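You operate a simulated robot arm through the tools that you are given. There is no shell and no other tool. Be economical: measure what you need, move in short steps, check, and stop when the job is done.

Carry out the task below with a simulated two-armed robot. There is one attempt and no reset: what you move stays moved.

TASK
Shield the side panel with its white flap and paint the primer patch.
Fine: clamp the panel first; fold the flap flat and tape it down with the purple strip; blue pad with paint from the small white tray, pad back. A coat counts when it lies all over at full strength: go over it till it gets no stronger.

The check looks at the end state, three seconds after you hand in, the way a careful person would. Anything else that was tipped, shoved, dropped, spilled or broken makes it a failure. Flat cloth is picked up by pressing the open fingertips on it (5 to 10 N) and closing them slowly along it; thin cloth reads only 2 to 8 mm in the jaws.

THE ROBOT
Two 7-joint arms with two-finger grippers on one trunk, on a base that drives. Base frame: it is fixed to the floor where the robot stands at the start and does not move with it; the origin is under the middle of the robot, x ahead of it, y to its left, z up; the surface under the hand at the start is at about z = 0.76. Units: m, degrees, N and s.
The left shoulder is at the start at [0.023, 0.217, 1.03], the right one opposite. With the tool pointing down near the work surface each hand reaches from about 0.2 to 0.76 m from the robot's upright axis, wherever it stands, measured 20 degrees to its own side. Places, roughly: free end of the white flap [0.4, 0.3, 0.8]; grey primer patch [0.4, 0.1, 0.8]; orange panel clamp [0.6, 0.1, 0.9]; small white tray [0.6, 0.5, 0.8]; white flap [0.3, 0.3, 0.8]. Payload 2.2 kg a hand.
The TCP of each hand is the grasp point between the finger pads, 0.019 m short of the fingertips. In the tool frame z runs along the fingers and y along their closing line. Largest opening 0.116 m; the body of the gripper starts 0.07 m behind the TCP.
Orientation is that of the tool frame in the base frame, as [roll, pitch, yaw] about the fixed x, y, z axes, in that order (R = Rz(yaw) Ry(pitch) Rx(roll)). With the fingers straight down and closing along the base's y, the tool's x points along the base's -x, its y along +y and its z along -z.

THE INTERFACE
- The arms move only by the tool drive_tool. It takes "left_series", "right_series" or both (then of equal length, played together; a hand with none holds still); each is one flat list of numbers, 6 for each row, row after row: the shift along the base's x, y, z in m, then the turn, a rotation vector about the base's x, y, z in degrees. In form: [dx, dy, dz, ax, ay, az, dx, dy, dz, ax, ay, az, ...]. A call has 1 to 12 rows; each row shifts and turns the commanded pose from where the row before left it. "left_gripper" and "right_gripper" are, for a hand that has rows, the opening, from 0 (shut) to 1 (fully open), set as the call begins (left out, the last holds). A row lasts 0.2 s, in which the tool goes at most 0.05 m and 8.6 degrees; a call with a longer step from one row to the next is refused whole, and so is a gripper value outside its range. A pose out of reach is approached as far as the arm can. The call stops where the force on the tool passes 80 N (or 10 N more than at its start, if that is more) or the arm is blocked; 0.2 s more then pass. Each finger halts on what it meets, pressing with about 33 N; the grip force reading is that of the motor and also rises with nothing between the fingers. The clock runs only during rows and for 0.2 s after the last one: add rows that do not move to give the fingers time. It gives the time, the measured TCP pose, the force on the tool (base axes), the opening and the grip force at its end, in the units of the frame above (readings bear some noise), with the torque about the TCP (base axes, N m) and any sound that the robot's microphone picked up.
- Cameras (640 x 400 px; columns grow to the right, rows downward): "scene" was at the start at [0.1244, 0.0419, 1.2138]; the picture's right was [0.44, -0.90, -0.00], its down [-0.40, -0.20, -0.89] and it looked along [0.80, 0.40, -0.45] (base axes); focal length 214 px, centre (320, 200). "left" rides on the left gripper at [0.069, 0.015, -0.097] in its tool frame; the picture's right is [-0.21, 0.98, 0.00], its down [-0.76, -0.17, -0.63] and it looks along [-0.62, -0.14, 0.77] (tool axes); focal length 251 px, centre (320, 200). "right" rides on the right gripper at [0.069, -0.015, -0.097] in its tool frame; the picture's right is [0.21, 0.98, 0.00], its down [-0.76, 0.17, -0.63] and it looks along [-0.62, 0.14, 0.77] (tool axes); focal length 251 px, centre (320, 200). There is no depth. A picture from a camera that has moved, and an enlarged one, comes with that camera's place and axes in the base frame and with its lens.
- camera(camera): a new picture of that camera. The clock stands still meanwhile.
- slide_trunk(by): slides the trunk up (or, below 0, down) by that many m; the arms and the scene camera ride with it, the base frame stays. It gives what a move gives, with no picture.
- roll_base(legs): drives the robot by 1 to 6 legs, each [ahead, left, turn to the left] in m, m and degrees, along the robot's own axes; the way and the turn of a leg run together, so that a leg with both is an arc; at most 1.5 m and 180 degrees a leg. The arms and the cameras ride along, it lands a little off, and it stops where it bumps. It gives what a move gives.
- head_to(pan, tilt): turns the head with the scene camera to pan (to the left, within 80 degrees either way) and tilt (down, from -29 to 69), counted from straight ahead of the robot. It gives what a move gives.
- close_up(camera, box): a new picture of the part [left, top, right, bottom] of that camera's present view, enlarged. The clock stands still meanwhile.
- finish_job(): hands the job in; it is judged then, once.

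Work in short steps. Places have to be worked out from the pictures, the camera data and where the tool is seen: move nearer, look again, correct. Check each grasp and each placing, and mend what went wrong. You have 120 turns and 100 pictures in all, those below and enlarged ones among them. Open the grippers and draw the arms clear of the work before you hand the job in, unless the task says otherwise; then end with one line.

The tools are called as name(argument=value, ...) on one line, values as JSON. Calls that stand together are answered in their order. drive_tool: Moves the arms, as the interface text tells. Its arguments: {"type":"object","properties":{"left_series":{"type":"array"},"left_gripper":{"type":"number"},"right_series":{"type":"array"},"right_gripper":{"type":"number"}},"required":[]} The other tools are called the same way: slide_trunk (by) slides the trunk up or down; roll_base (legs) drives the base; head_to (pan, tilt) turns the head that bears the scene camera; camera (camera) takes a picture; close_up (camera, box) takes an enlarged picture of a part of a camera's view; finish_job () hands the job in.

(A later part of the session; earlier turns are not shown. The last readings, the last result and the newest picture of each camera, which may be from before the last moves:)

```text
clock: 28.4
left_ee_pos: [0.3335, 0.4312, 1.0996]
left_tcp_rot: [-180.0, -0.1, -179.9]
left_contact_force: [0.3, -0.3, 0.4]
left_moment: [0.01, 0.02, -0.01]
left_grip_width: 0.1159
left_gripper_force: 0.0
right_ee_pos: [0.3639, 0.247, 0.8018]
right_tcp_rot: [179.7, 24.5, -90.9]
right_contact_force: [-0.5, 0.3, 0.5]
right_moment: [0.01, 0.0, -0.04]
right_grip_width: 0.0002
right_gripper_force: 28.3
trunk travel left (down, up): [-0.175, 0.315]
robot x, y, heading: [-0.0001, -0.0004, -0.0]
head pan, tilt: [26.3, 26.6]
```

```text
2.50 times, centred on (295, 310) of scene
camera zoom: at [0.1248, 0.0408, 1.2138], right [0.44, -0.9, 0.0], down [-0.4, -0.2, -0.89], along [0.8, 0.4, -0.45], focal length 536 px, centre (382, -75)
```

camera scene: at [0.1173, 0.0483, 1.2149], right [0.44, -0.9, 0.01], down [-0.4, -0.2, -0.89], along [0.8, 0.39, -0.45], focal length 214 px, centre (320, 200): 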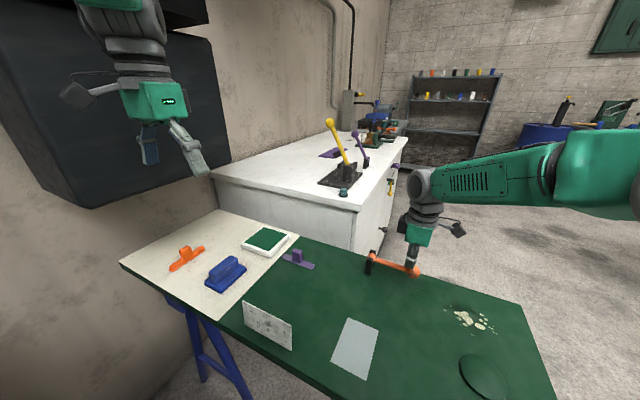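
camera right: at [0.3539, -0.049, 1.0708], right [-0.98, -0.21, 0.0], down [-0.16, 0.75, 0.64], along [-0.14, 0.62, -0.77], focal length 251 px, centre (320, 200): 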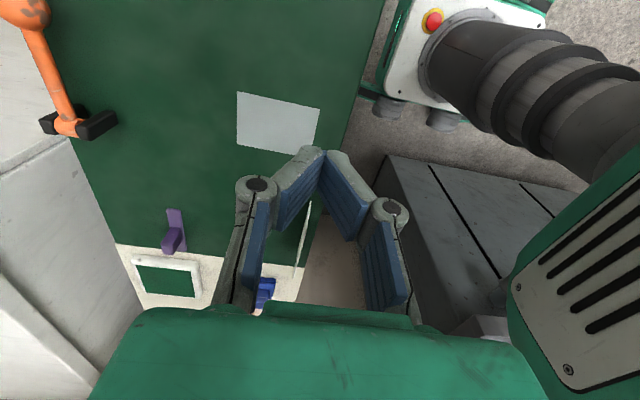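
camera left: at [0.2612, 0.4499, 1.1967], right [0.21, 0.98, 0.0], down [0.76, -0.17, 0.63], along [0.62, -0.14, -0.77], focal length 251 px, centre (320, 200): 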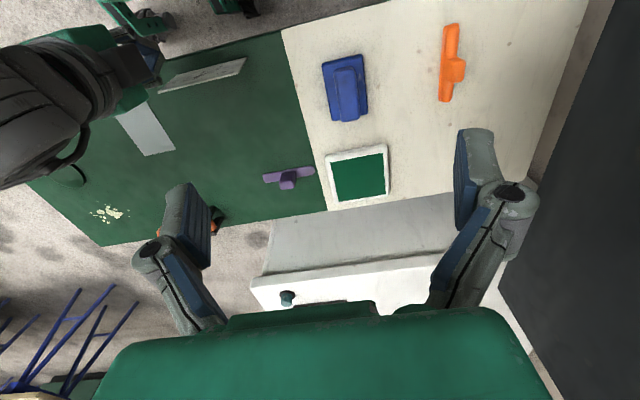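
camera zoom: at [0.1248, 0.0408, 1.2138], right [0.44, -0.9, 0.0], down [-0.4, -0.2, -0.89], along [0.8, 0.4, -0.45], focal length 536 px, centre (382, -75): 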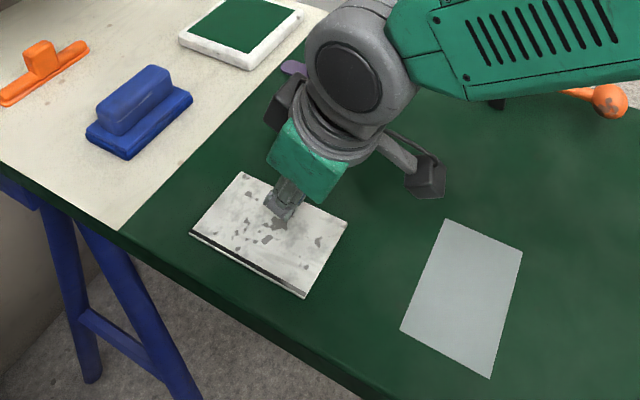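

The flap follows the finger up slightly. I'll lift clear to see how far it opens on its own.

drive_tool(right_series=[0, -0.02, 0.03, 0, 0, 0, 0, -0.03, 0.03, 0, 0, 0, 0, -0.04, 0.02, 0, 0, 0, 0, -0.03, 0, 0, 0, 0, 0, 0, 0, 0, 0, 0])

close_up(camera="left", box=[60, 20, 300, 170])

close_up(camera="scene", box=[210, 230, 380, 390])

```text
clock: 29.6
left_ee_pos: [0.3312, 0.435, 1.1011]
left_tcp_rot: [-180.0, 0.1, 180.0]
left_contact_force: [-0.6, 0.5, -0.4]
left_moment: [0.0, 0.0, 0.0]
left_grip_width: 0.1159
left_gripper_force: 0.0
right_ee_pos: [0.3592, 0.1323, 0.8796]
right_tcp_rot: [180.0, 24.0, -90.0]
right_contact_force: [-0.3, -0.5, -0.7]
right_moment: [0.0, 0.01, 0.01]
right_grip_width: 0.0
right_gripper_force: 28.4
trunk travel left (down, up): [-0.175, 0.315]
robot x, y, heading: [-0.0021, 0.0009, -0.2]
head pan, tilt: [26.3, 26.6]
```

```text
2.67 times, centred on (180, 95) of left
camera zoom: at [0.2618, 0.451, 1.1962], right [0.21, 0.98, 0.0], down [0.76, -0.16, 0.63], along [0.62, -0.14, -0.77], focal length 670 px, centre (693, 480)
```

zoom: 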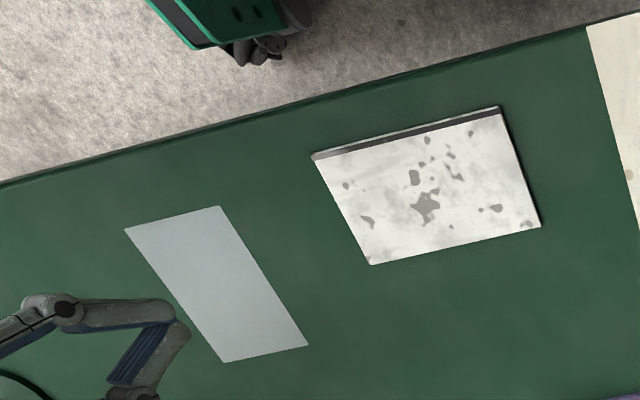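

```text
2.50 times, centred on (295, 310) of scene
camera zoom: at [0.1245, 0.0438, 1.2137], right [0.44, -0.9, 0.0], down [-0.4, -0.2, -0.89], along [0.8, 0.39, -0.45], focal length 536 px, centre (382, -75)
```

zoom: 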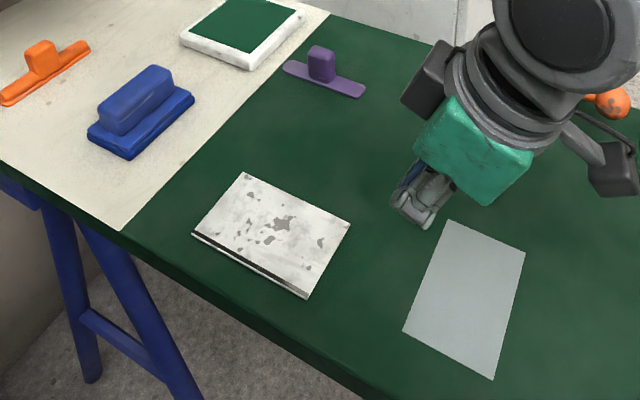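

The flap stays down with its free edge within about 10 mm of the panel, at x ≈ 0.385, y 0.206–0.318. The left hand can place the strip alone, so I'll park the right hand away and bring the left camera over the purple strip.

drive_tool(left_series=[0.03, -0.025, -0.03, 0, 0, 0, 0.03, -0.025, -0.03, 0, 0, 0, 0.03, -0.025, -0.03, 0, 0, 0, 0.03, -0.025, -0.03, 0, 0, 0, 0.008, -0.01, -0.02, 0, 0, 0, 0, 0, 0, 0, 0, 0], right_series=[0, -0.035, 0.03, 0, 0, 0, 0, -0.04, 0.03, 0, 0, 0, 0, -0.045, 0.02, 0, 0, 0, 0, -0.045, 0.02, 0, 0, 0, 0, -0.048, 0, 0, 0, 0, 0, -0.04, 0, 0, 0, 0])

camera(camera="left")

close_up(camera="scene", box=[230, 210, 370, 300])

```text
clock: 31.0
left_ee_pos: [0.459, 0.3164, 0.9606]
left_tcp_rot: [179.8, 0.1, 180.0]
left_contact_force: [-0.5, -0.1, -0.6]
left_moment: [0.0, -0.01, -0.02]
left_grip_width: 0.1159
left_gripper_force: 0.2
right_ee_pos: [0.3591, -0.1247, 0.9825]
right_tcp_rot: [180.0, 24.3, -90.0]
right_contact_force: [0.0, -0.7, 0.3]
right_moment: [-0.01, 0.01, -0.02]
right_grip_width: 0.0001
right_gripper_force: 28.7
trunk travel left (down, up): [-0.175, 0.315]
robot x, y, heading: [0.0004, -0.0039, -0.0]
head pan, tilt: [26.3, 26.6]
```

```text
63 pictures are left
camera left: at [0.3878, 0.3325, 1.0578], right [0.21, 0.98, 0.0], down [0.76, -0.17, 0.63], along [0.62, -0.13, -0.77], focal length 251 px, centre (320, 200)
```

left: 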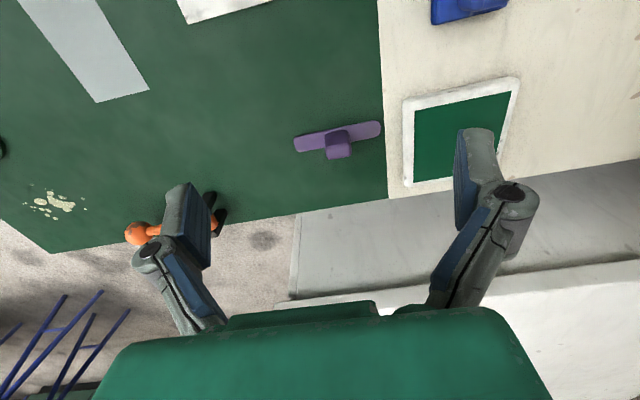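

```text
4.44 times, centred on (300, 255) of scene
camera zoom: at [0.124, 0.0358, 1.2141], right [0.44, -0.9, 0.0], down [-0.4, -0.2, -0.89], along [0.8, 0.4, -0.45], focal length 953 px, centre (409, -44)
```

zoom: 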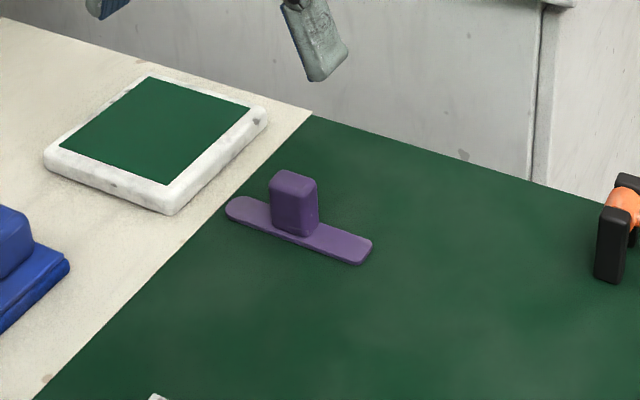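

The strip lies along y, centred about (0.528, 0.324), and its handle block at (0.529, 0.3245) is about 30 mm wide in y. I'll set the left opening to about 0.06 and go above the block.

drive_tool(left_series=[0.035, 0.004, -0.03, 0, 0, 0, 0.035, 0.004, -0.03, 0, 0, 0, 0, 0, -0.045, 0, 0, 0, 0, 0, -0.035, 0, 0, 0, 0, 0, 0, 0, 0, 0], left_gripper=0.55)

camera(camera="left")

close_up(camera="scene", box=[230, 190, 370, 290])

```text
clock: 32.2
left_ee_pos: [0.5294, 0.3287, 0.8212]
left_tcp_rot: [-180.0, 0.1, -180.0]
left_contact_force: [1.2, -0.7, 0.7]
left_moment: [-0.02, -0.02, -0.05]
left_grip_width: 0.0638
left_gripper_force: 0.1
right_ee_pos: [0.3583, -0.1215, 0.9828]
right_tcp_rot: [179.9, 24.3, -90.0]
right_contact_force: [0.5, 0.3, 0.0]
right_moment: [-0.02, 0.0, 0.01]
right_grip_width: 0.0
right_gripper_force: 27.9
trunk travel left (down, up): [-0.175, 0.315]
robot x, y, heading: [0.0016, -0.0007, -0.1]
head pan, tilt: [26.3, 26.6]
```

```text
61 pictures are left
camera left: at [0.4595, 0.345, 0.9168], right [0.21, 0.98, 0.0], down [0.76, -0.17, 0.63], along [0.62, -0.14, -0.77], focal length 251 px, centre (320, 200)
```

left: 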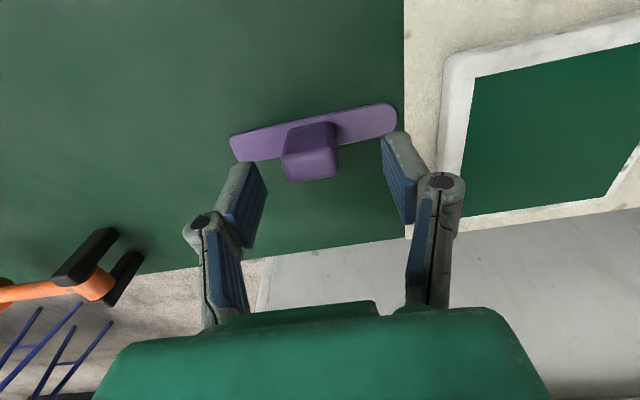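

```text
4.00 times, centred on (300, 240) of scene
camera zoom: at [0.1247, 0.0401, 1.2139], right [0.44, -0.9, 0.0], down [-0.4, -0.2, -0.89], along [0.8, 0.4, -0.45], focal length 858 px, centre (400, 40)
```

zoom: 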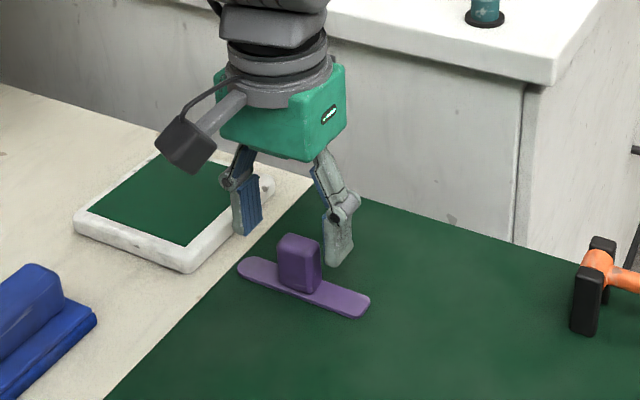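

The block top works out to (0.530, 0.323). I'll shift 4–5 mm toward −y, go down to z 0.79 and close on it.

drive_tool(left_series=[0, -0.005, -0.01, 0, 0, 0, 0, 0, -0.012, 0, 0, 0, 0, 0, -0.009, 0, 0, 0, 0, 0, 0, 0, 0, 0])

drive_tool(left_series=[0, 0, 0, 0, 0, 0, 0, 0, 0, 0, 0, 0, 0, 0, 0, 0, 0, 0], left_gripper=0.1)

camera(camera="left")

```text
clock: 33.2
left_ee_pos: [0.5292, 0.3245, 0.7882]
left_tcp_rot: [-180.0, 0.0, 180.0]
left_contact_force: [-0.2, 0.6, -0.9]
left_moment: [0.03, -0.04, 0.0]
left_grip_width: 0.0638
left_gripper_force: 0.0
right_ee_pos: [0.3593, -0.1221, 0.9828]
right_tcp_rot: [179.8, 24.2, -90.0]
right_contact_force: [0.3, 0.1, -0.6]
right_moment: [0.0, -0.01, 0.0]
right_grip_width: 0.0
right_gripper_force: 28.6
trunk travel left (down, up): [-0.175, 0.315]
robot x, y, heading: [0.0023, 0.0034, 0.2]
head pan, tilt: [26.3, 26.6]
```

```text
clock: 34.0
left_ee_pos: [0.5291, 0.3248, 0.789]
left_tcp_rot: [180.0, 0.0, 180.0]
left_contact_force: [-1.0, 0.4, -0.2]
left_moment: [-0.01, -0.04, -0.03]
left_grip_width: 0.0298
left_gripper_force: 33.1
right_ee_pos: [0.3579, -0.1217, 0.9834]
right_tcp_rot: [179.9, 24.1, -90.0]
right_contact_force: [0.0, 0.7, 0.8]
right_moment: [0.02, 0.01, 0.04]
right_grip_width: 0.0
right_gripper_force: 28.3
trunk travel left (down, up): [-0.175, 0.315]
robot x, y, heading: [0.0027, -0.0024, -0.1]
head pan, tilt: [26.3, 26.6]
```

```text
59 pictures are left
camera left: at [0.4591, 0.3402, 0.8853], right [0.21, 0.98, 0.0], down [0.76, -0.17, 0.63], along [0.62, -0.14, -0.77], focal length 251 px, centre (320, 200)
```

left: 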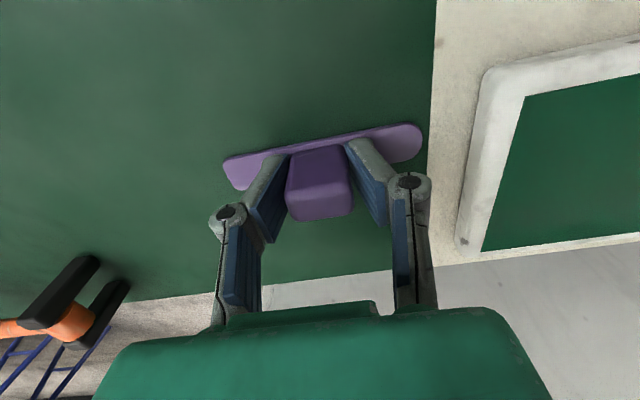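

Gripped at 30 mm. I'll lift it straight up and check the load.

drive_tool(left_series=[0, 0, 0.01, 0, 0, 0, 0, 0, 0.03, 0, 0, 0, 0, 0, 0.04, 0, 0, 0, 0, 0, 0, 0, 0, 0])

camera(camera="left")

```text
clock: 35.0
left_ee_pos: [0.5319, 0.3249, 0.8689]
left_tcp_rot: [179.9, 0.0, 179.9]
left_contact_force: [1.6, 0.2, -0.2]
left_moment: [0.01, -0.02, 0.01]
left_grip_width: 0.0301
left_gripper_force: 32.8
right_ee_pos: [0.3599, -0.1215, 0.9821]
right_tcp_rot: [179.8, 24.2, -90.1]
right_contact_force: [0.0, 0.4, 0.7]
right_moment: [-0.01, 0.01, 0.01]
right_grip_width: 0.0
right_gripper_force: 28.3
trunk travel left (down, up): [-0.175, 0.315]
robot x, y, heading: [0.0013, 0.0006, 0.1]
head pan, tilt: [26.3, 26.6]
```

```text
58 pictures are left
camera left: at [0.4606, 0.3403, 0.9656], right [0.21, 0.98, 0.0], down [0.76, -0.17, 0.63], along [0.62, -0.14, -0.77], focal length 251 px, centre (320, 200)
```

left: 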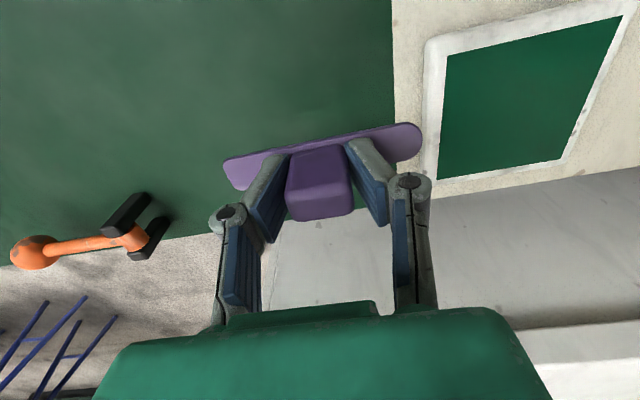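

The strip is held level. I'll carry it above the flap's free edge at (0.385, 0.262), staying at z 0.85.

drive_tool(left_series=[-0.045, -0.018, 0, 0, 0, 0, -0.045, -0.018, 0, 0, 0, 0, -0.045, -0.018, 0, 0, 0, 0, -0.012, -0.009, -0.015, 0, 0, 0, 0, 0, -0.01, 0, 0, 0, 0, 0, 0, 0, 0, 0])

camera(camera="left")

close_up(camera="scene", box=[220, 240, 360, 350])

```text
clock: 36.4
left_ee_pos: [0.3819, 0.2596, 0.8457]
left_tcp_rot: [180.0, 0.1, 180.0]
left_contact_force: [0.8, 0.7, -0.5]
left_moment: [0.0, -0.01, 0.04]
left_grip_width: 0.0301
left_gripper_force: 32.9
right_ee_pos: [0.3589, -0.1219, 0.9826]
right_tcp_rot: [179.9, 24.2, -89.9]
right_contact_force: [0.1, -0.8, 0.6]
right_moment: [0.03, 0.0, 0.04]
right_grip_width: 0.0
right_gripper_force: 28.5
trunk travel left (down, up): [-0.175, 0.315]
robot x, y, heading: [-0.0005, -0.0014, 0.3]
head pan, tilt: [26.3, 26.6]
```

```text
57 pictures are left
camera left: at [0.3112, 0.2759, 0.9416], right [0.21, 0.98, 0.0], down [0.76, -0.17, 0.63], along [0.62, -0.14, -0.77], focal length 251 px, centre (320, 200)
```

left: 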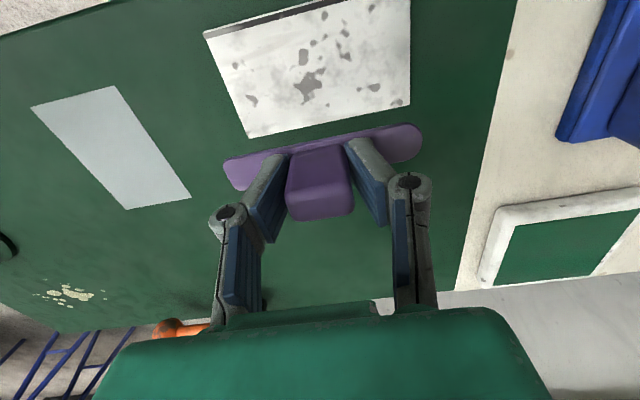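

```text
3.64 times, centred on (290, 295) of scene
camera zoom: at [0.1245, 0.0399, 1.2139], right [0.44, -0.9, 0.0], down [-0.4, -0.2, -0.89], along [0.8, 0.4, -0.45], focal length 780 px, centre (429, -146)
```

zoom: 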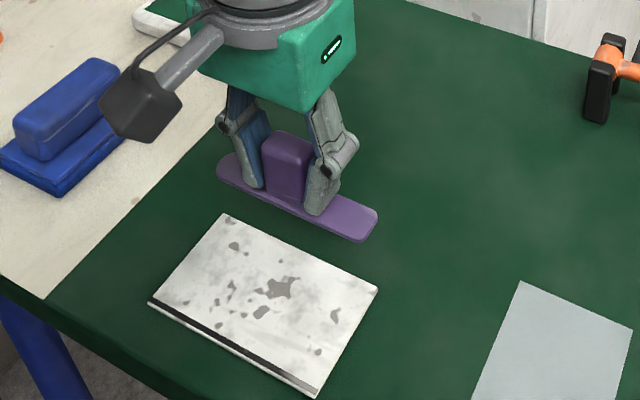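

The flap's free edge reads x ≈ 0.382, y 0.205–0.323, and the strip's centre is at (0.379, 0.260). I'll shift +4 mm in x and y and lower it, pressing softly at the end.

drive_tool(left_series=[0.004, 0.004, -0.015, 0, 0, 0, 0, 0, -0.02, 0, 0, 0, 0, 0, -0.01, 0, 0, 0, 0, 0, -0.005, 0, 0, 0, 0, 0, 0, 0, 0, 0])

camera(camera="left")

close_up(camera="scene", box=[220, 240, 360, 350])

```text
clock: 37.6
left_ee_pos: [0.3858, 0.2649, 0.7953]
left_tcp_rot: [179.8, 0.1, 180.0]
left_contact_force: [-0.3, 0.8, 0.2]
left_moment: [-0.01, 0.04, 0.02]
left_grip_width: 0.0299
left_gripper_force: 33.0
right_ee_pos: [0.3606, -0.1217, 0.9836]
right_tcp_rot: [180.0, 24.2, -90.0]
right_contact_force: [-0.6, -0.5, -0.4]
right_moment: [0.0, 0.02, 0.03]
right_grip_width: 0.0001
right_gripper_force: 28.1
trunk travel left (down, up): [-0.175, 0.315]
robot x, y, heading: [-0.0006, 0.0008, 0.1]
head pan, tilt: [26.3, 26.6]
```

```text
55 pictures are left
camera left: at [0.3156, 0.2806, 0.8913], right [0.21, 0.98, 0.0], down [0.76, -0.17, 0.63], along [0.62, -0.14, -0.77], focal length 251 px, centre (320, 200)
```

left: 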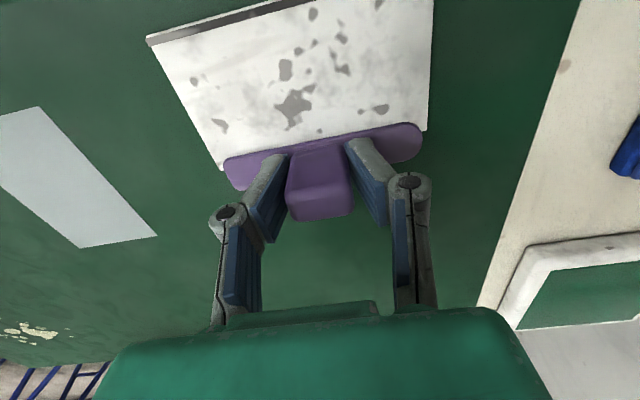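

```text
3.64 times, centred on (290, 295) of scene
camera zoom: at [0.1247, 0.0397, 1.2139], right [0.44, -0.9, 0.0], down [-0.4, -0.2, -0.89], along [0.8, 0.4, -0.45], focal length 780 px, centre (429, -146)
```

zoom: 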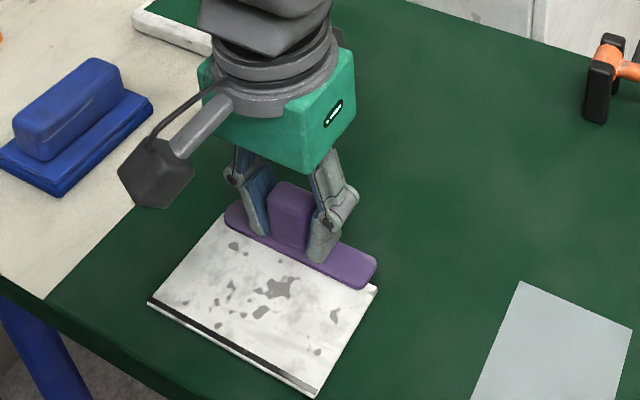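

Centred well across the edge, just above it. I'll lower the last millimetres and press the strip on.

drive_tool(left_series=[-0.001, 0, -0.003, 0, 0, 0, 0, 0, -0.003, 0, 0, 0, 0, 0, -0.002, 0, 0, 0, 0, 0, 0, 0, 0, 0])

```text
clock: 38.6
left_ee_pos: [0.3857, 0.264, 0.7882]
left_tcp_rot: [180.0, 0.2, -180.0]
left_contact_force: [5.3, 5.2, 27.2]
left_moment: [0.11, 0.12, -0.03]
left_grip_width: 0.0299
left_gripper_force: 32.6
right_ee_pos: [0.357, -0.1223, 0.9831]
right_tcp_rot: [-179.9, 24.2, -90.0]
right_contact_force: [-0.3, 0.0, 0.3]
right_moment: [0.01, 0.0, 0.01]
right_grip_width: 0.0002
right_gripper_force: 28.1
trunk travel left (down, up): [-0.175, 0.315]
robot x, y, heading: [-0.0005, 0.0, -0.0]
head pan, tilt: [26.3, 26.6]
```

Contact at 27 N. I'll hold the press a moment, then open the fingers slightly and look.

drive_tool(left_series=[0, 0, -0.001, 0, 0, 0, 0, 0, 0, 0, 0, 0, 0, 0, 0, 0, 0, 0, 0, 0, 0, 0, 0, 0, 0, 0, 0.002, 0, 0, 0])

drive_tool(left_series=[0, 0, 0, 0, 0, 0, 0, 0, 0, 0, 0, 0], left_gripper=0.45)

camera(camera="left")

```text
clock: 39.8
left_ee_pos: [0.3846, 0.2645, 0.7873]
left_tcp_rot: [179.8, 0.1, 179.9]
left_contact_force: [4.7, 2.4, 14.4]
left_moment: [0.07, -0.03, 0.01]
left_grip_width: 0.0302
left_gripper_force: 32.8
right_ee_pos: [0.359, -0.1232, 0.9837]
right_tcp_rot: [179.8, 24.2, -90.0]
right_contact_force: [0.5, 0.1, -0.3]
right_moment: [0.02, 0.01, 0.03]
right_grip_width: 0.0002
right_gripper_force: 28.5
trunk travel left (down, up): [-0.175, 0.315]
robot x, y, heading: [0.0007, -0.0028, 0.2]
head pan, tilt: [26.3, 26.6]
```

```text
clock: 40.4
left_ee_pos: [0.384, 0.2636, 0.7876]
left_tcp_rot: [179.9, 0.0, 179.9]
left_contact_force: [-1.4, -0.9, 1.8]
left_moment: [0.03, 0.03, 0.01]
left_grip_width: 0.0516
left_gripper_force: 0.0
right_ee_pos: [0.359, -0.1213, 0.9834]
right_tcp_rot: [179.9, 24.2, -90.0]
right_contact_force: [-0.3, 0.1, 0.0]
right_moment: [0.01, -0.01, 0.02]
right_grip_width: 0.0
right_gripper_force: 28.6
trunk travel left (down, up): [-0.175, 0.315]
robot x, y, heading: [-0.0002, -0.003, -0.1]
head pan, tilt: [26.3, 26.6]
```

```text
53 pictures are left
camera left: at [0.3144, 0.2803, 0.8844], right [0.21, 0.98, 0.0], down [0.76, -0.17, 0.63], along [0.62, -0.13, -0.78], focal length 251 px, centre (320, 200)
```

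left: 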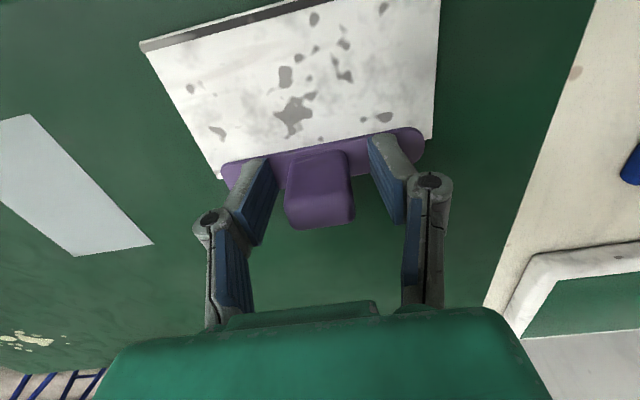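

The strip straddles the edge, part on the flap and part on the panel. I'll lift the hand and inspect from above.

drive_tool(left_series=[0, 0, 0.01, 0, 0, 0, 0, 0, 0.03, 0, 0, 0, 0, 0, 0.045, 0, 0, 0, 0, 0.04, 0.02, 0, 0, 0, 0, 0.045, 0.02, 0, 0, 0, 0, 0.045, 0, 0, 0, 0, 0, 0.03, 0, 0, 0, 0])

camera(camera="left")

close_up(camera="scene", box=[220, 240, 360, 350])

```text
clock: 42.0
left_ee_pos: [0.3892, 0.4263, 0.9115]
left_tcp_rot: [-179.9, 0.1, -180.0]
left_contact_force: [0.7, -0.3, 1.0]
left_moment: [-0.07, 0.05, 0.02]
left_grip_width: 0.0522
left_gripper_force: 0.1
right_ee_pos: [0.3583, -0.1194, 0.9827]
right_tcp_rot: [179.9, 24.1, -90.1]
right_contact_force: [0.0, 0.7, 0.0]
right_moment: [0.02, -0.01, 0.02]
right_grip_width: 0.0
right_gripper_force: 28.4
trunk travel left (down, up): [-0.175, 0.315]
robot x, y, heading: [-0.005, 0.0029, 0.0]
head pan, tilt: [26.3, 26.6]
```

```text
52 pictures are left
camera left: at [0.3176, 0.4429, 1.0083], right [0.21, 0.98, 0.0], down [0.76, -0.17, 0.63], along [0.62, -0.14, -0.77], focal length 251 px, centre (320, 200)
```

left: 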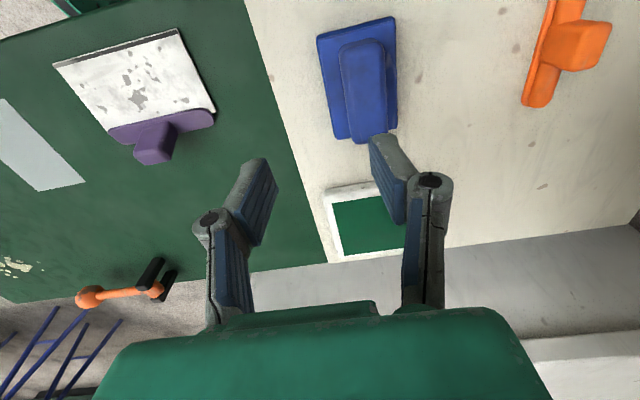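

```text
3.64 times, centred on (290, 295) of scene
camera zoom: at [0.1243, 0.0423, 1.2138], right [0.44, -0.9, 0.0], down [-0.4, -0.2, -0.89], along [0.8, 0.4, -0.45], focal length 780 px, centre (429, -146)
```

zoom: 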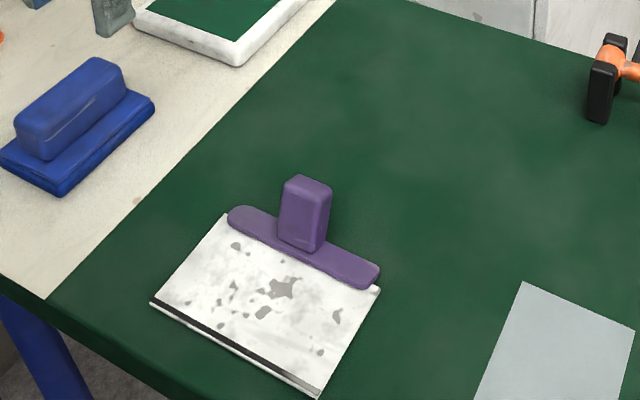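

The flap is flat and taped. Next is the blue pad, centred about (0.387, 0.462) with its handle along x. I'll centre the left hand above it and look.

drive_tool(left_series=[0, 0.018, -0.01, 0, 0, 0, -0.002, 0.018, -0.015, 0, 0, 0, 0, 0, 0, 0, 0, 0], left_gripper=0.7)

camera(camera="left")

close_up(camera="scene", box=[150, 180, 310, 310])

```text
clock: 42.8
left_ee_pos: [0.387, 0.4631, 0.8869]
left_tcp_rot: [-179.9, 0.2, 180.0]
left_contact_force: [0.4, 1.0, 0.6]
left_moment: [-0.01, -0.03, 0.02]
left_grip_width: 0.0814
left_gripper_force: 0.1
right_ee_pos: [0.3591, -0.1197, 0.9826]
right_tcp_rot: [179.8, 24.1, -90.0]
right_contact_force: [-0.1, -0.7, 0.2]
right_moment: [0.0, 0.02, 0.02]
right_grip_width: 0.0002
right_gripper_force: 28.2
trunk travel left (down, up): [-0.175, 0.315]
robot x, y, heading: [0.0011, 0.0021, -0.0]
head pan, tilt: [26.3, 26.6]
```

```text
50 pictures are left
camera left: at [0.3152, 0.4789, 0.9827], right [0.21, 0.98, 0.0], down [0.76, -0.17, 0.63], along [0.62, -0.14, -0.77], focal length 251 px, centre (320, 200)
```

left: 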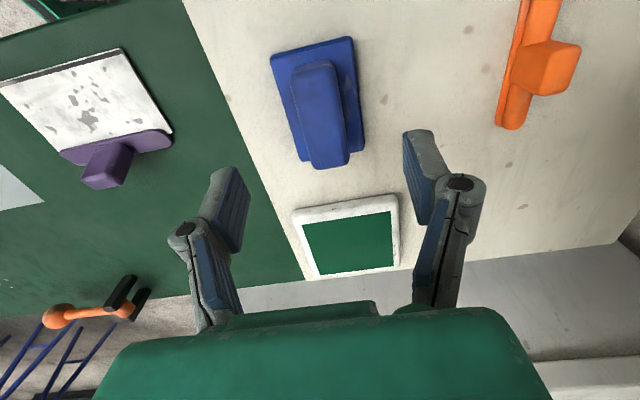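

```text
3.08 times, centred on (230, 245) of scene
camera zoom: at [0.1243, 0.0428, 1.2138], right [0.44, -0.9, 0.0], down [-0.4, -0.2, -0.89], along [0.8, 0.4, -0.45], focal length 660 px, centre (597, 62)
```

zoom: 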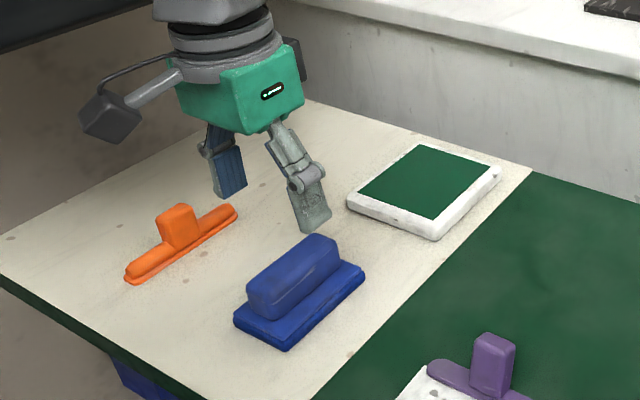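

Handle top is near (0.387, 0.461, 0.80). I'll go down to z 0.802 and close on the handle.

drive_tool(left_series=[0, -0.002, -0.04, 0, 0, 0, 0, 0, -0.03, 0, 0, 0, 0, 0, -0.015, 0, 0, 0, 0, 0, 0, 0, 0, 0])

camera(camera="left")

close_up(camera="scene", box=[150, 190, 310, 310])

```text
clock: 43.8
left_ee_pos: [0.3837, 0.4596, 0.8019]
left_tcp_rot: [-179.9, 0.1, -180.0]
left_contact_force: [0.2, -0.2, 0.8]
left_moment: [0.03, 0.0, 0.06]
left_grip_width: 0.0812
left_gripper_force: 0.0
right_ee_pos: [0.3584, -0.1218, 0.9827]
right_tcp_rot: [179.8, 24.1, -90.0]
right_contact_force: [-0.4, -0.7, 0.0]
right_moment: [-0.05, 0.03, 0.01]
right_grip_width: 0.0
right_gripper_force: 28.5
trunk travel left (down, up): [-0.175, 0.315]
robot x, y, heading: [0.0014, 0.0021, -0.1]
head pan, tilt: [26.3, 26.6]
```

```text
48 pictures are left
camera left: at [0.3138, 0.4763, 0.8986], right [0.21, 0.98, 0.0], down [0.76, -0.17, 0.63], along [0.62, -0.14, -0.77], focal length 251 px, centre (320, 200)
```

left: 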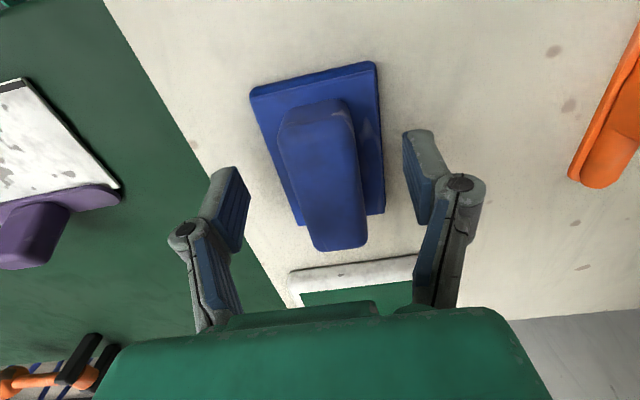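

```text
3.33 times, centred on (230, 250) of scene
camera zoom: at [0.1245, 0.0414, 1.2139], right [0.44, -0.9, 0.0], down [-0.4, -0.2, -0.89], along [0.8, 0.4, -0.45], focal length 715 px, centre (620, 33)
```

zoom: 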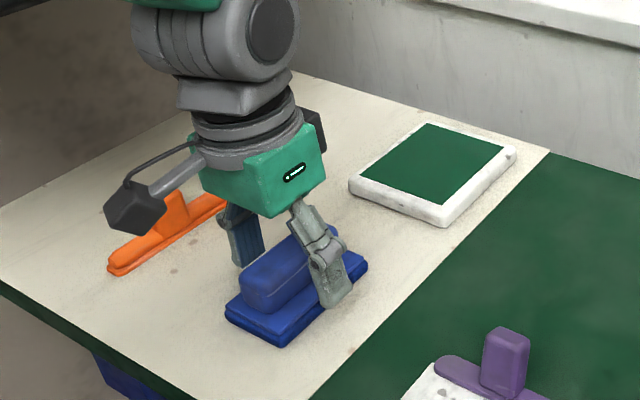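

The TCP falls right on the handle's middle. Closing now.

drive_tool(left_series=[0, 0, 0, 0, 0, 0, 0, 0, 0, 0, 0, 0, 0, 0, 0, 0, 0, 0], left_gripper=0.1)

drive_tool(left_series=[0, 0, 0.02, 0, 0, 0, 0, 0, 0.04, 0, 0, 0, 0, 0, 0, 0, 0, 0])

camera(camera="left")

close_up(camera="scene", box=[150, 190, 310, 310])

```text
clock: 44.6
left_ee_pos: [0.3837, 0.46, 0.8026]
left_tcp_rot: [179.9, 0.1, -180.0]
left_contact_force: [0.2, 0.6, 2.1]
left_moment: [-0.06, -0.17, -0.02]
left_grip_width: 0.0322
left_gripper_force: 33.1
right_ee_pos: [0.3587, -0.12, 0.9835]
right_tcp_rot: [179.9, 24.2, -90.0]
right_contact_force: [-0.6, 0.1, 0.5]
right_moment: [0.01, 0.0, 0.01]
right_grip_width: 0.0
right_gripper_force: 28.4
trunk travel left (down, up): [-0.175, 0.315]
robot x, y, heading: [0.0017, 0.0007, -0.1]
head pan, tilt: [26.3, 26.6]
```

```text
clock: 45.4
left_ee_pos: [0.3838, 0.459, 0.8607]
left_tcp_rot: [180.0, 0.0, 179.9]
left_contact_force: [0.5, -0.5, -1.2]
left_moment: [-0.02, 0.07, 0.03]
left_grip_width: 0.032
left_gripper_force: 32.7
right_ee_pos: [0.3596, -0.1205, 0.9816]
right_tcp_rot: [179.8, 24.1, -90.1]
right_contact_force: [0.0, 0.8, -0.6]
right_moment: [0.02, 0.04, -0.01]
right_grip_width: 0.0
right_gripper_force: 28.7
trunk travel left (down, up): [-0.175, 0.315]
robot x, y, heading: [-0.0006, -0.0024, 0.1]
head pan, tilt: [26.3, 26.6]
```

```text
46 pictures are left
camera left: at [0.3135, 0.4747, 0.9571], right [0.21, 0.98, 0.0], down [0.76, -0.17, 0.63], along [0.62, -0.14, -0.77], focal length 251 px, centre (320, 200)
```

left: 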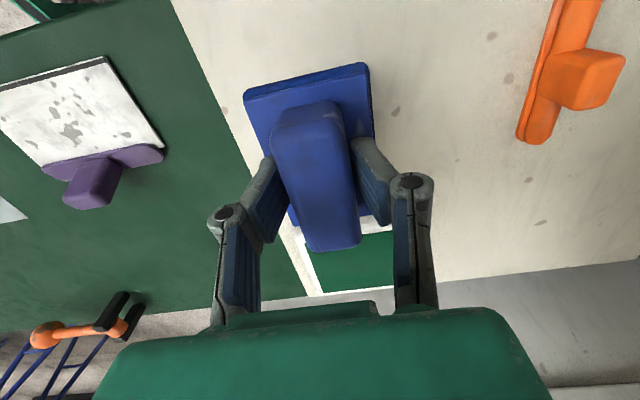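

```text
3.33 times, centred on (230, 250) of scene
camera zoom: at [0.1254, 0.0406, 1.2137], right [0.44, -0.9, 0.0], down [-0.41, -0.2, -0.89], along [0.8, 0.4, -0.45], focal length 715 px, centre (620, 33)
```

zoom: 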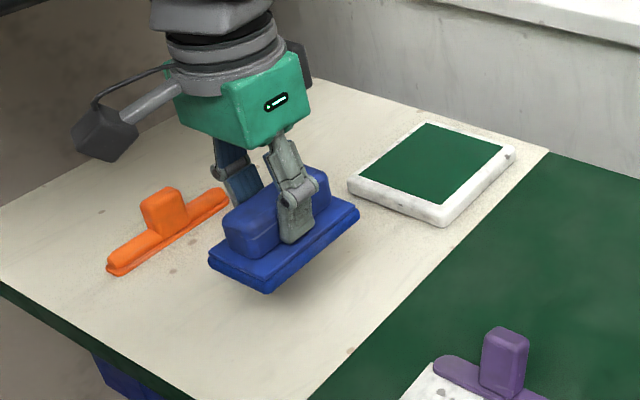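

The pad is held firmly, its centre about 5 mm ahead of the TCP. The tray's paint area spans x 0.52–0.62, y 0.42–0.52. I'll carry the pad above its middle.

drive_tool(left_series=[0.03, 0, 0.02, 0, 0, 0, 0.045, 0.002, 0, 0, 0, 0, 0.045, 0.003, 0, 0, 0, 0, 0.045, 0.003, 0, 0, 0, 0, 0.017, 0, 0, 0, 0, 0, 0, 0, 0, 0, 0, 0])

camera(camera="left")

close_up(camera="scene", box=[190, 150, 350, 280])

```text
clock: 46.8
left_ee_pos: [0.5664, 0.4671, 0.8815]
left_tcp_rot: [-179.9, 0.0, 179.9]
left_contact_force: [-0.4, -0.6, -1.9]
left_moment: [0.01, 0.03, 0.0]
left_grip_width: 0.0323
left_gripper_force: 32.8
right_ee_pos: [0.36, -0.1202, 0.9825]
right_tcp_rot: [180.0, 24.1, -90.0]
right_contact_force: [-0.2, 0.7, -0.1]
right_moment: [0.01, -0.01, 0.02]
right_grip_width: 0.0001
right_gripper_force: 28.0
trunk travel left (down, up): [-0.175, 0.315]
robot x, y, heading: [0.0003, -0.0001, -0.2]
head pan, tilt: [26.3, 26.6]
```

```text
44 pictures are left
camera left: at [0.4964, 0.4831, 0.9786], right [0.21, 0.98, 0.0], down [0.76, -0.17, 0.63], along [0.62, -0.14, -0.77], focal length 251 px, centre (320, 200)
```

left: 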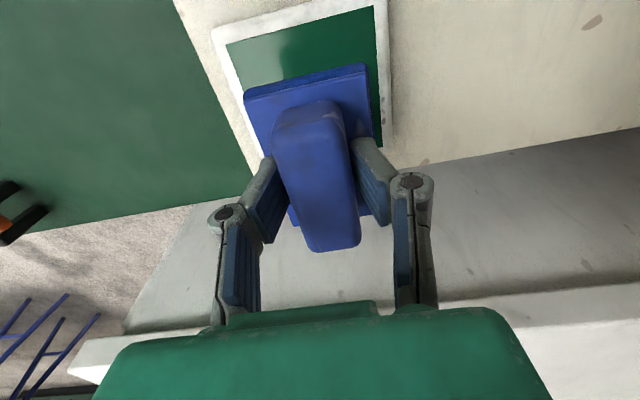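

```text
3.08 times, centred on (270, 215) of scene
camera zoom: at [0.1257, 0.0412, 1.2137], right [0.44, -0.9, 0.0], down [-0.41, -0.2, -0.89], along [0.8, 0.4, -0.45], focal length 660 px, centre (474, 154)
```

zoom: 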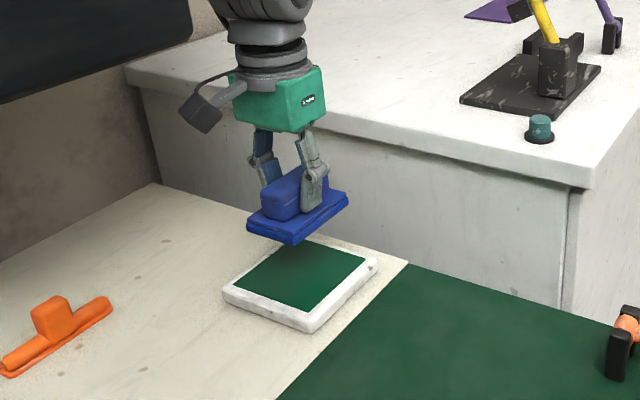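

The near camera puts the tray's middle nearer x 0.563, so I'll shift 8 mm back and go down toward the paint, stopping just above it.

drive_tool(left_series=[-0.008, 0, -0.02, 0, 0, 0, 0, 0, -0.025, 0, 0, 0, 0, 0, -0.01, 0, 0, 0, 0, 0, 0, 0, 0, 0])

camera(camera="left")

close_up(camera="scene", box=[200, 180, 320, 280])

```text
clock: 47.8
left_ee_pos: [0.5581, 0.4691, 0.8272]
left_tcp_rot: [-180.0, 0.2, -180.0]
left_contact_force: [0.6, -0.3, -0.7]
left_moment: [0.0, -0.02, 0.01]
left_grip_width: 0.0324
left_gripper_force: 33.1
right_ee_pos: [0.3586, -0.1197, 0.9833]
right_tcp_rot: [179.9, 24.0, -90.0]
right_contact_force: [0.1, -0.2, 0.1]
right_moment: [-0.02, -0.01, 0.0]
right_grip_width: 0.0
right_gripper_force: 28.3
trunk travel left (down, up): [-0.175, 0.315]
robot x, y, heading: [-0.0006, 0.0002, -0.1]
head pan, tilt: [26.3, 26.6]
```

```text
42 pictures are left
camera left: at [0.4877, 0.4847, 0.923], right [0.21, 0.98, 0.0], down [0.76, -0.17, 0.63], along [0.62, -0.14, -0.77], focal length 251 px, centre (320, 200)
```

left: 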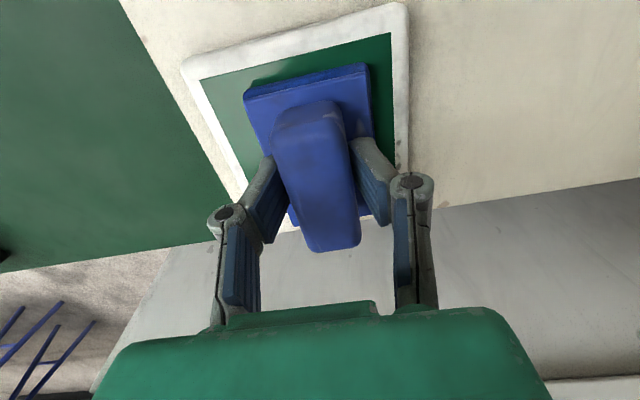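

```text
4.00 times, centred on (260, 230) of scene
camera zoom: at [0.1256, 0.0414, 1.2137], right [0.44, -0.9, 0.0], down [-0.41, -0.2, -0.89], along [0.8, 0.4, -0.45], focal length 858 px, centre (560, 80)
```

zoom: 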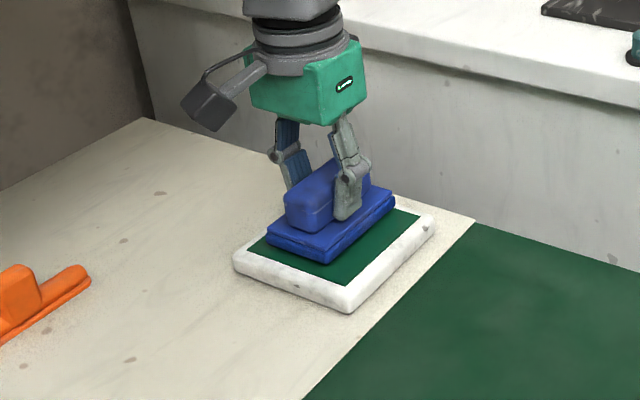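

The pad fits inside the rim all round, about 12 mm above the paint. Lowering gently to contact.

drive_tool(left_series=[0, 0, -0.006, 0, 0, 0, 0, 0, -0.004, 0, 0, 0, 0, 0, -0.003, 0, 0, 0, 0, 0, -0.002, 0, 0, 0, 0, 0, 0, 0, 0, 0])

```text
clock: 49.0
left_ee_pos: [0.5563, 0.4649, 0.8116]
left_tcp_rot: [-180.0, -0.1, -179.9]
left_contact_force: [-4.7, -1.1, 15.4]
left_moment: [-0.12, 0.27, 0.0]
left_grip_width: 0.0308
left_gripper_force: 32.8
right_ee_pos: [0.3586, -0.1216, 0.9826]
right_tcp_rot: [180.0, 24.1, -90.0]
right_contact_force: [0.8, -0.2, 0.1]
right_moment: [-0.03, 0.02, 0.01]
right_grip_width: 0.0
right_gripper_force: 28.4
trunk travel left (down, up): [-0.175, 0.315]
robot x, y, heading: [-0.0027, 0.0003, 0.1]
head pan, tilt: [26.3, 26.6]
```

Contact at 15 N with the bottom at z ≈ 0.77. I'll rest it a moment in the paint and lift straight up.

drive_tool(left_series=[0, 0, 0, 0, 0, 0, 0, 0, 0, 0, 0, 0, 0, 0, 0, 0, 0, 0, 0, 0, 0.01, 0, 0, 0, 0, 0, 0.02, 0, 0, 0, 0, 0, 0.04, 0, 0, 0, 0, 0, 0, 0, 0, 0])

close_up(camera="scene", box=[190, 150, 350, 280])

```text
clock: 50.6
left_ee_pos: [0.5595, 0.4677, 0.8814]
left_tcp_rot: [179.9, 0.0, 179.9]
left_contact_force: [-0.3, -1.0, -1.4]
left_moment: [-0.02, 0.05, -0.01]
left_grip_width: 0.0309
left_gripper_force: 32.6
right_ee_pos: [0.3594, -0.122, 0.9818]
right_tcp_rot: [179.8, 24.1, -90.1]
right_contact_force: [0.4, -0.9, 0.6]
right_moment: [-0.03, -0.02, 0.02]
right_grip_width: 0.0002
right_gripper_force: 28.7
trunk travel left (down, up): [-0.175, 0.315]
robot x, y, heading: [-0.0001, -0.0017, 0.2]
head pan, tilt: [26.3, 26.6]
```

```text
3.08 times, centred on (270, 215) of scene
camera zoom: at [0.1261, 0.0405, 1.2136], right [0.44, -0.9, 0.0], down [-0.41, -0.2, -0.89], along [0.8, 0.4, -0.45], focal length 660 px, centre (474, 154)
```

zoom: 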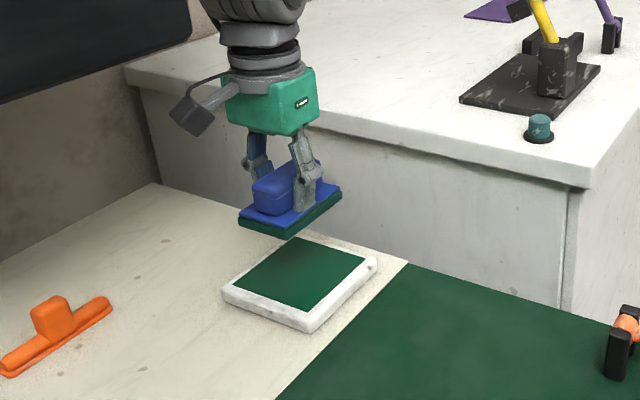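

The pad's underside is loaded with green paint. I'll carry it high over to the patch and move the right hand further out of the way.

drive_tool(left_series=[-0.02, -0.02, 0.035, 0, 0, 0, -0.02, -0.041, 0, 0, 0, 0, -0.02, -0.045, 0, 0, 0, 0, -0.02, -0.045, 0, 0, 0, 0, -0.02, -0.045, 0, 0, 0, 0, -0.02, -0.045, 0, 0, 0, 0, -0.02, -0.045, 0, 0, 0, 0, -0.02, -0.045, 0, 0, 0, 0, -0.02, -0.044, 0, 0, 0, 0, 0, 0, -0.02, 0, 0, 0, 0, 0, 0, 0, 0, 0], right_series=[0, -0.02, 0, 0, 0, 0, 0, -0.03, 0, 0, 0, 0, 0, -0.03, 0, 0, 0, 0, 0, 0, 0, 0, 0, 0, 0, 0, 0, 0, 0, 0, 0, 0, 0, 0, 0, 0, 0, 0, 0, 0, 0, 0, 0, 0, 0, 0, 0, 0, 0, 0, 0, 0, 0, 0, 0, 0, 0, 0, 0, 0, 0, 0, 0, 0, 0, 0])

camera(camera="left")

close_up(camera="scene", box=[270, 240, 430, 390])

```text
clock: 53.0
left_ee_pos: [0.379, 0.0922, 0.9006]
left_tcp_rot: [-179.4, 0.1, -179.7]
left_contact_force: [0.1, 0.8, -1.1]
left_moment: [0.01, -0.03, -0.01]
left_grip_width: 0.0309
left_gripper_force: 33.0
right_ee_pos: [0.358, -0.2007, 0.9822]
right_tcp_rot: [-180.0, 24.3, -90.0]
right_contact_force: [1.0, 0.3, 0.4]
right_moment: [0.04, -0.01, 0.02]
right_grip_width: 0.0001
right_gripper_force: 28.4
trunk travel left (down, up): [-0.175, 0.315]
robot x, y, heading: [0.0011, -0.002, 0.2]
head pan, tilt: [26.3, 26.6]
```

```text
39 pictures are left
camera left: at [0.3083, 0.1082, 0.9975], right [0.21, 0.98, -0.01], down [0.76, -0.16, 0.64], along [0.62, -0.14, -0.77], focal length 251 px, centre (320, 200)
```

left: 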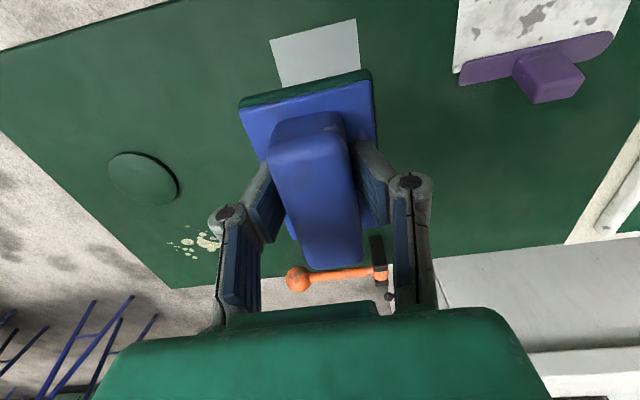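

```text
2.67 times, centred on (350, 315) of scene
camera zoom: at [0.1254, 0.0336, 1.2124], right [0.39, -0.92, 0.0], down [-0.43, -0.18, -0.89], along [0.81, 0.35, -0.47], focal length 572 px, centre (240, -107)
```

zoom: 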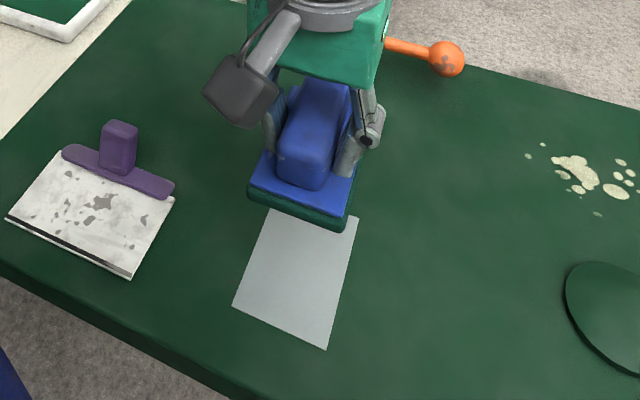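

The patch reads x 0.33–0.43, y 0.06–0.13. The pad is nearly over it, so I'll lower to just above and then to light contact.

drive_tool(left_series=[-0.003, 0.001, -0.04, 0, 0, 0, 0, 0, -0.04, 0, 0, 0, 0, 0, -0.008, 0, 0, 0, 0, 0, -0.006, 0, 0, 0, 0, 0, -0.004, 0, 0, 0, 0, 0, -0.002, 0, 0, 0, 0, 0, 0, 0, 0, 0])

```text
clock: 54.6
left_ee_pos: [0.378, 0.0937, 0.8013]
left_tcp_rot: [-179.6, 0.4, -179.7]
left_contact_force: [0.5, -0.5, -1.3]
left_moment: [-0.02, 0.0, -0.01]
left_grip_width: 0.031
left_gripper_force: 33.0
right_ee_pos: [0.3571, -0.2014, 0.9815]
right_tcp_rot: [179.8, 24.2, -89.9]
right_contact_force: [0.2, 0.3, -0.7]
right_moment: [-0.01, -0.01, 0.01]
right_grip_width: 0.0001
right_gripper_force: 28.5
trunk travel left (down, up): [-0.175, 0.315]
robot x, y, heading: [0.0003, -0.0005, -0.0]
head pan, tilt: [26.3, 26.6]
```

Not touching yet at z 0.801. I'll go down a few more millimetres.

drive_tool(left_series=[0, 0, -0.0015, 0, 0, 0, 0, 0, -0.0015, 0, 0, 0, 0, 0, -0.001, 0, 0, 0, 0, 0, 0, 0, 0, 0])

close_up(camera="scene", box=[270, 240, 430, 390])

```text
clock: 55.6
left_ee_pos: [0.3779, 0.0928, 0.7988]
left_tcp_rot: [-179.6, 0.5, -179.7]
left_contact_force: [-0.1, -0.9, -0.9]
left_moment: [0.0, -0.02, 0.0]
left_grip_width: 0.0311
left_gripper_force: 33.2
right_ee_pos: [0.3578, -0.2015, 0.9826]
right_tcp_rot: [179.9, 24.3, -90.0]
right_contact_force: [1.2, -0.9, -0.5]
right_moment: [0.0, -0.02, -0.01]
right_grip_width: 0.0001
right_gripper_force: 28.7
trunk travel left (down, up): [-0.175, 0.315]
robot x, y, heading: [0.0026, -0.0014, 0.1]
head pan, tilt: [26.3, 26.6]
```

```text
2.67 times, centred on (350, 315) of scene
camera zoom: at [0.1246, 0.0377, 1.2139], right [0.44, -0.9, 0.0], down [-0.4, -0.2, -0.89], along [0.8, 0.4, -0.45], focal length 572 px, centre (240, -107)
```

zoom: 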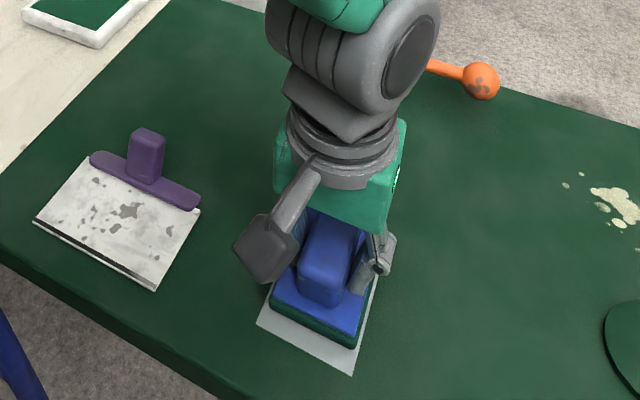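

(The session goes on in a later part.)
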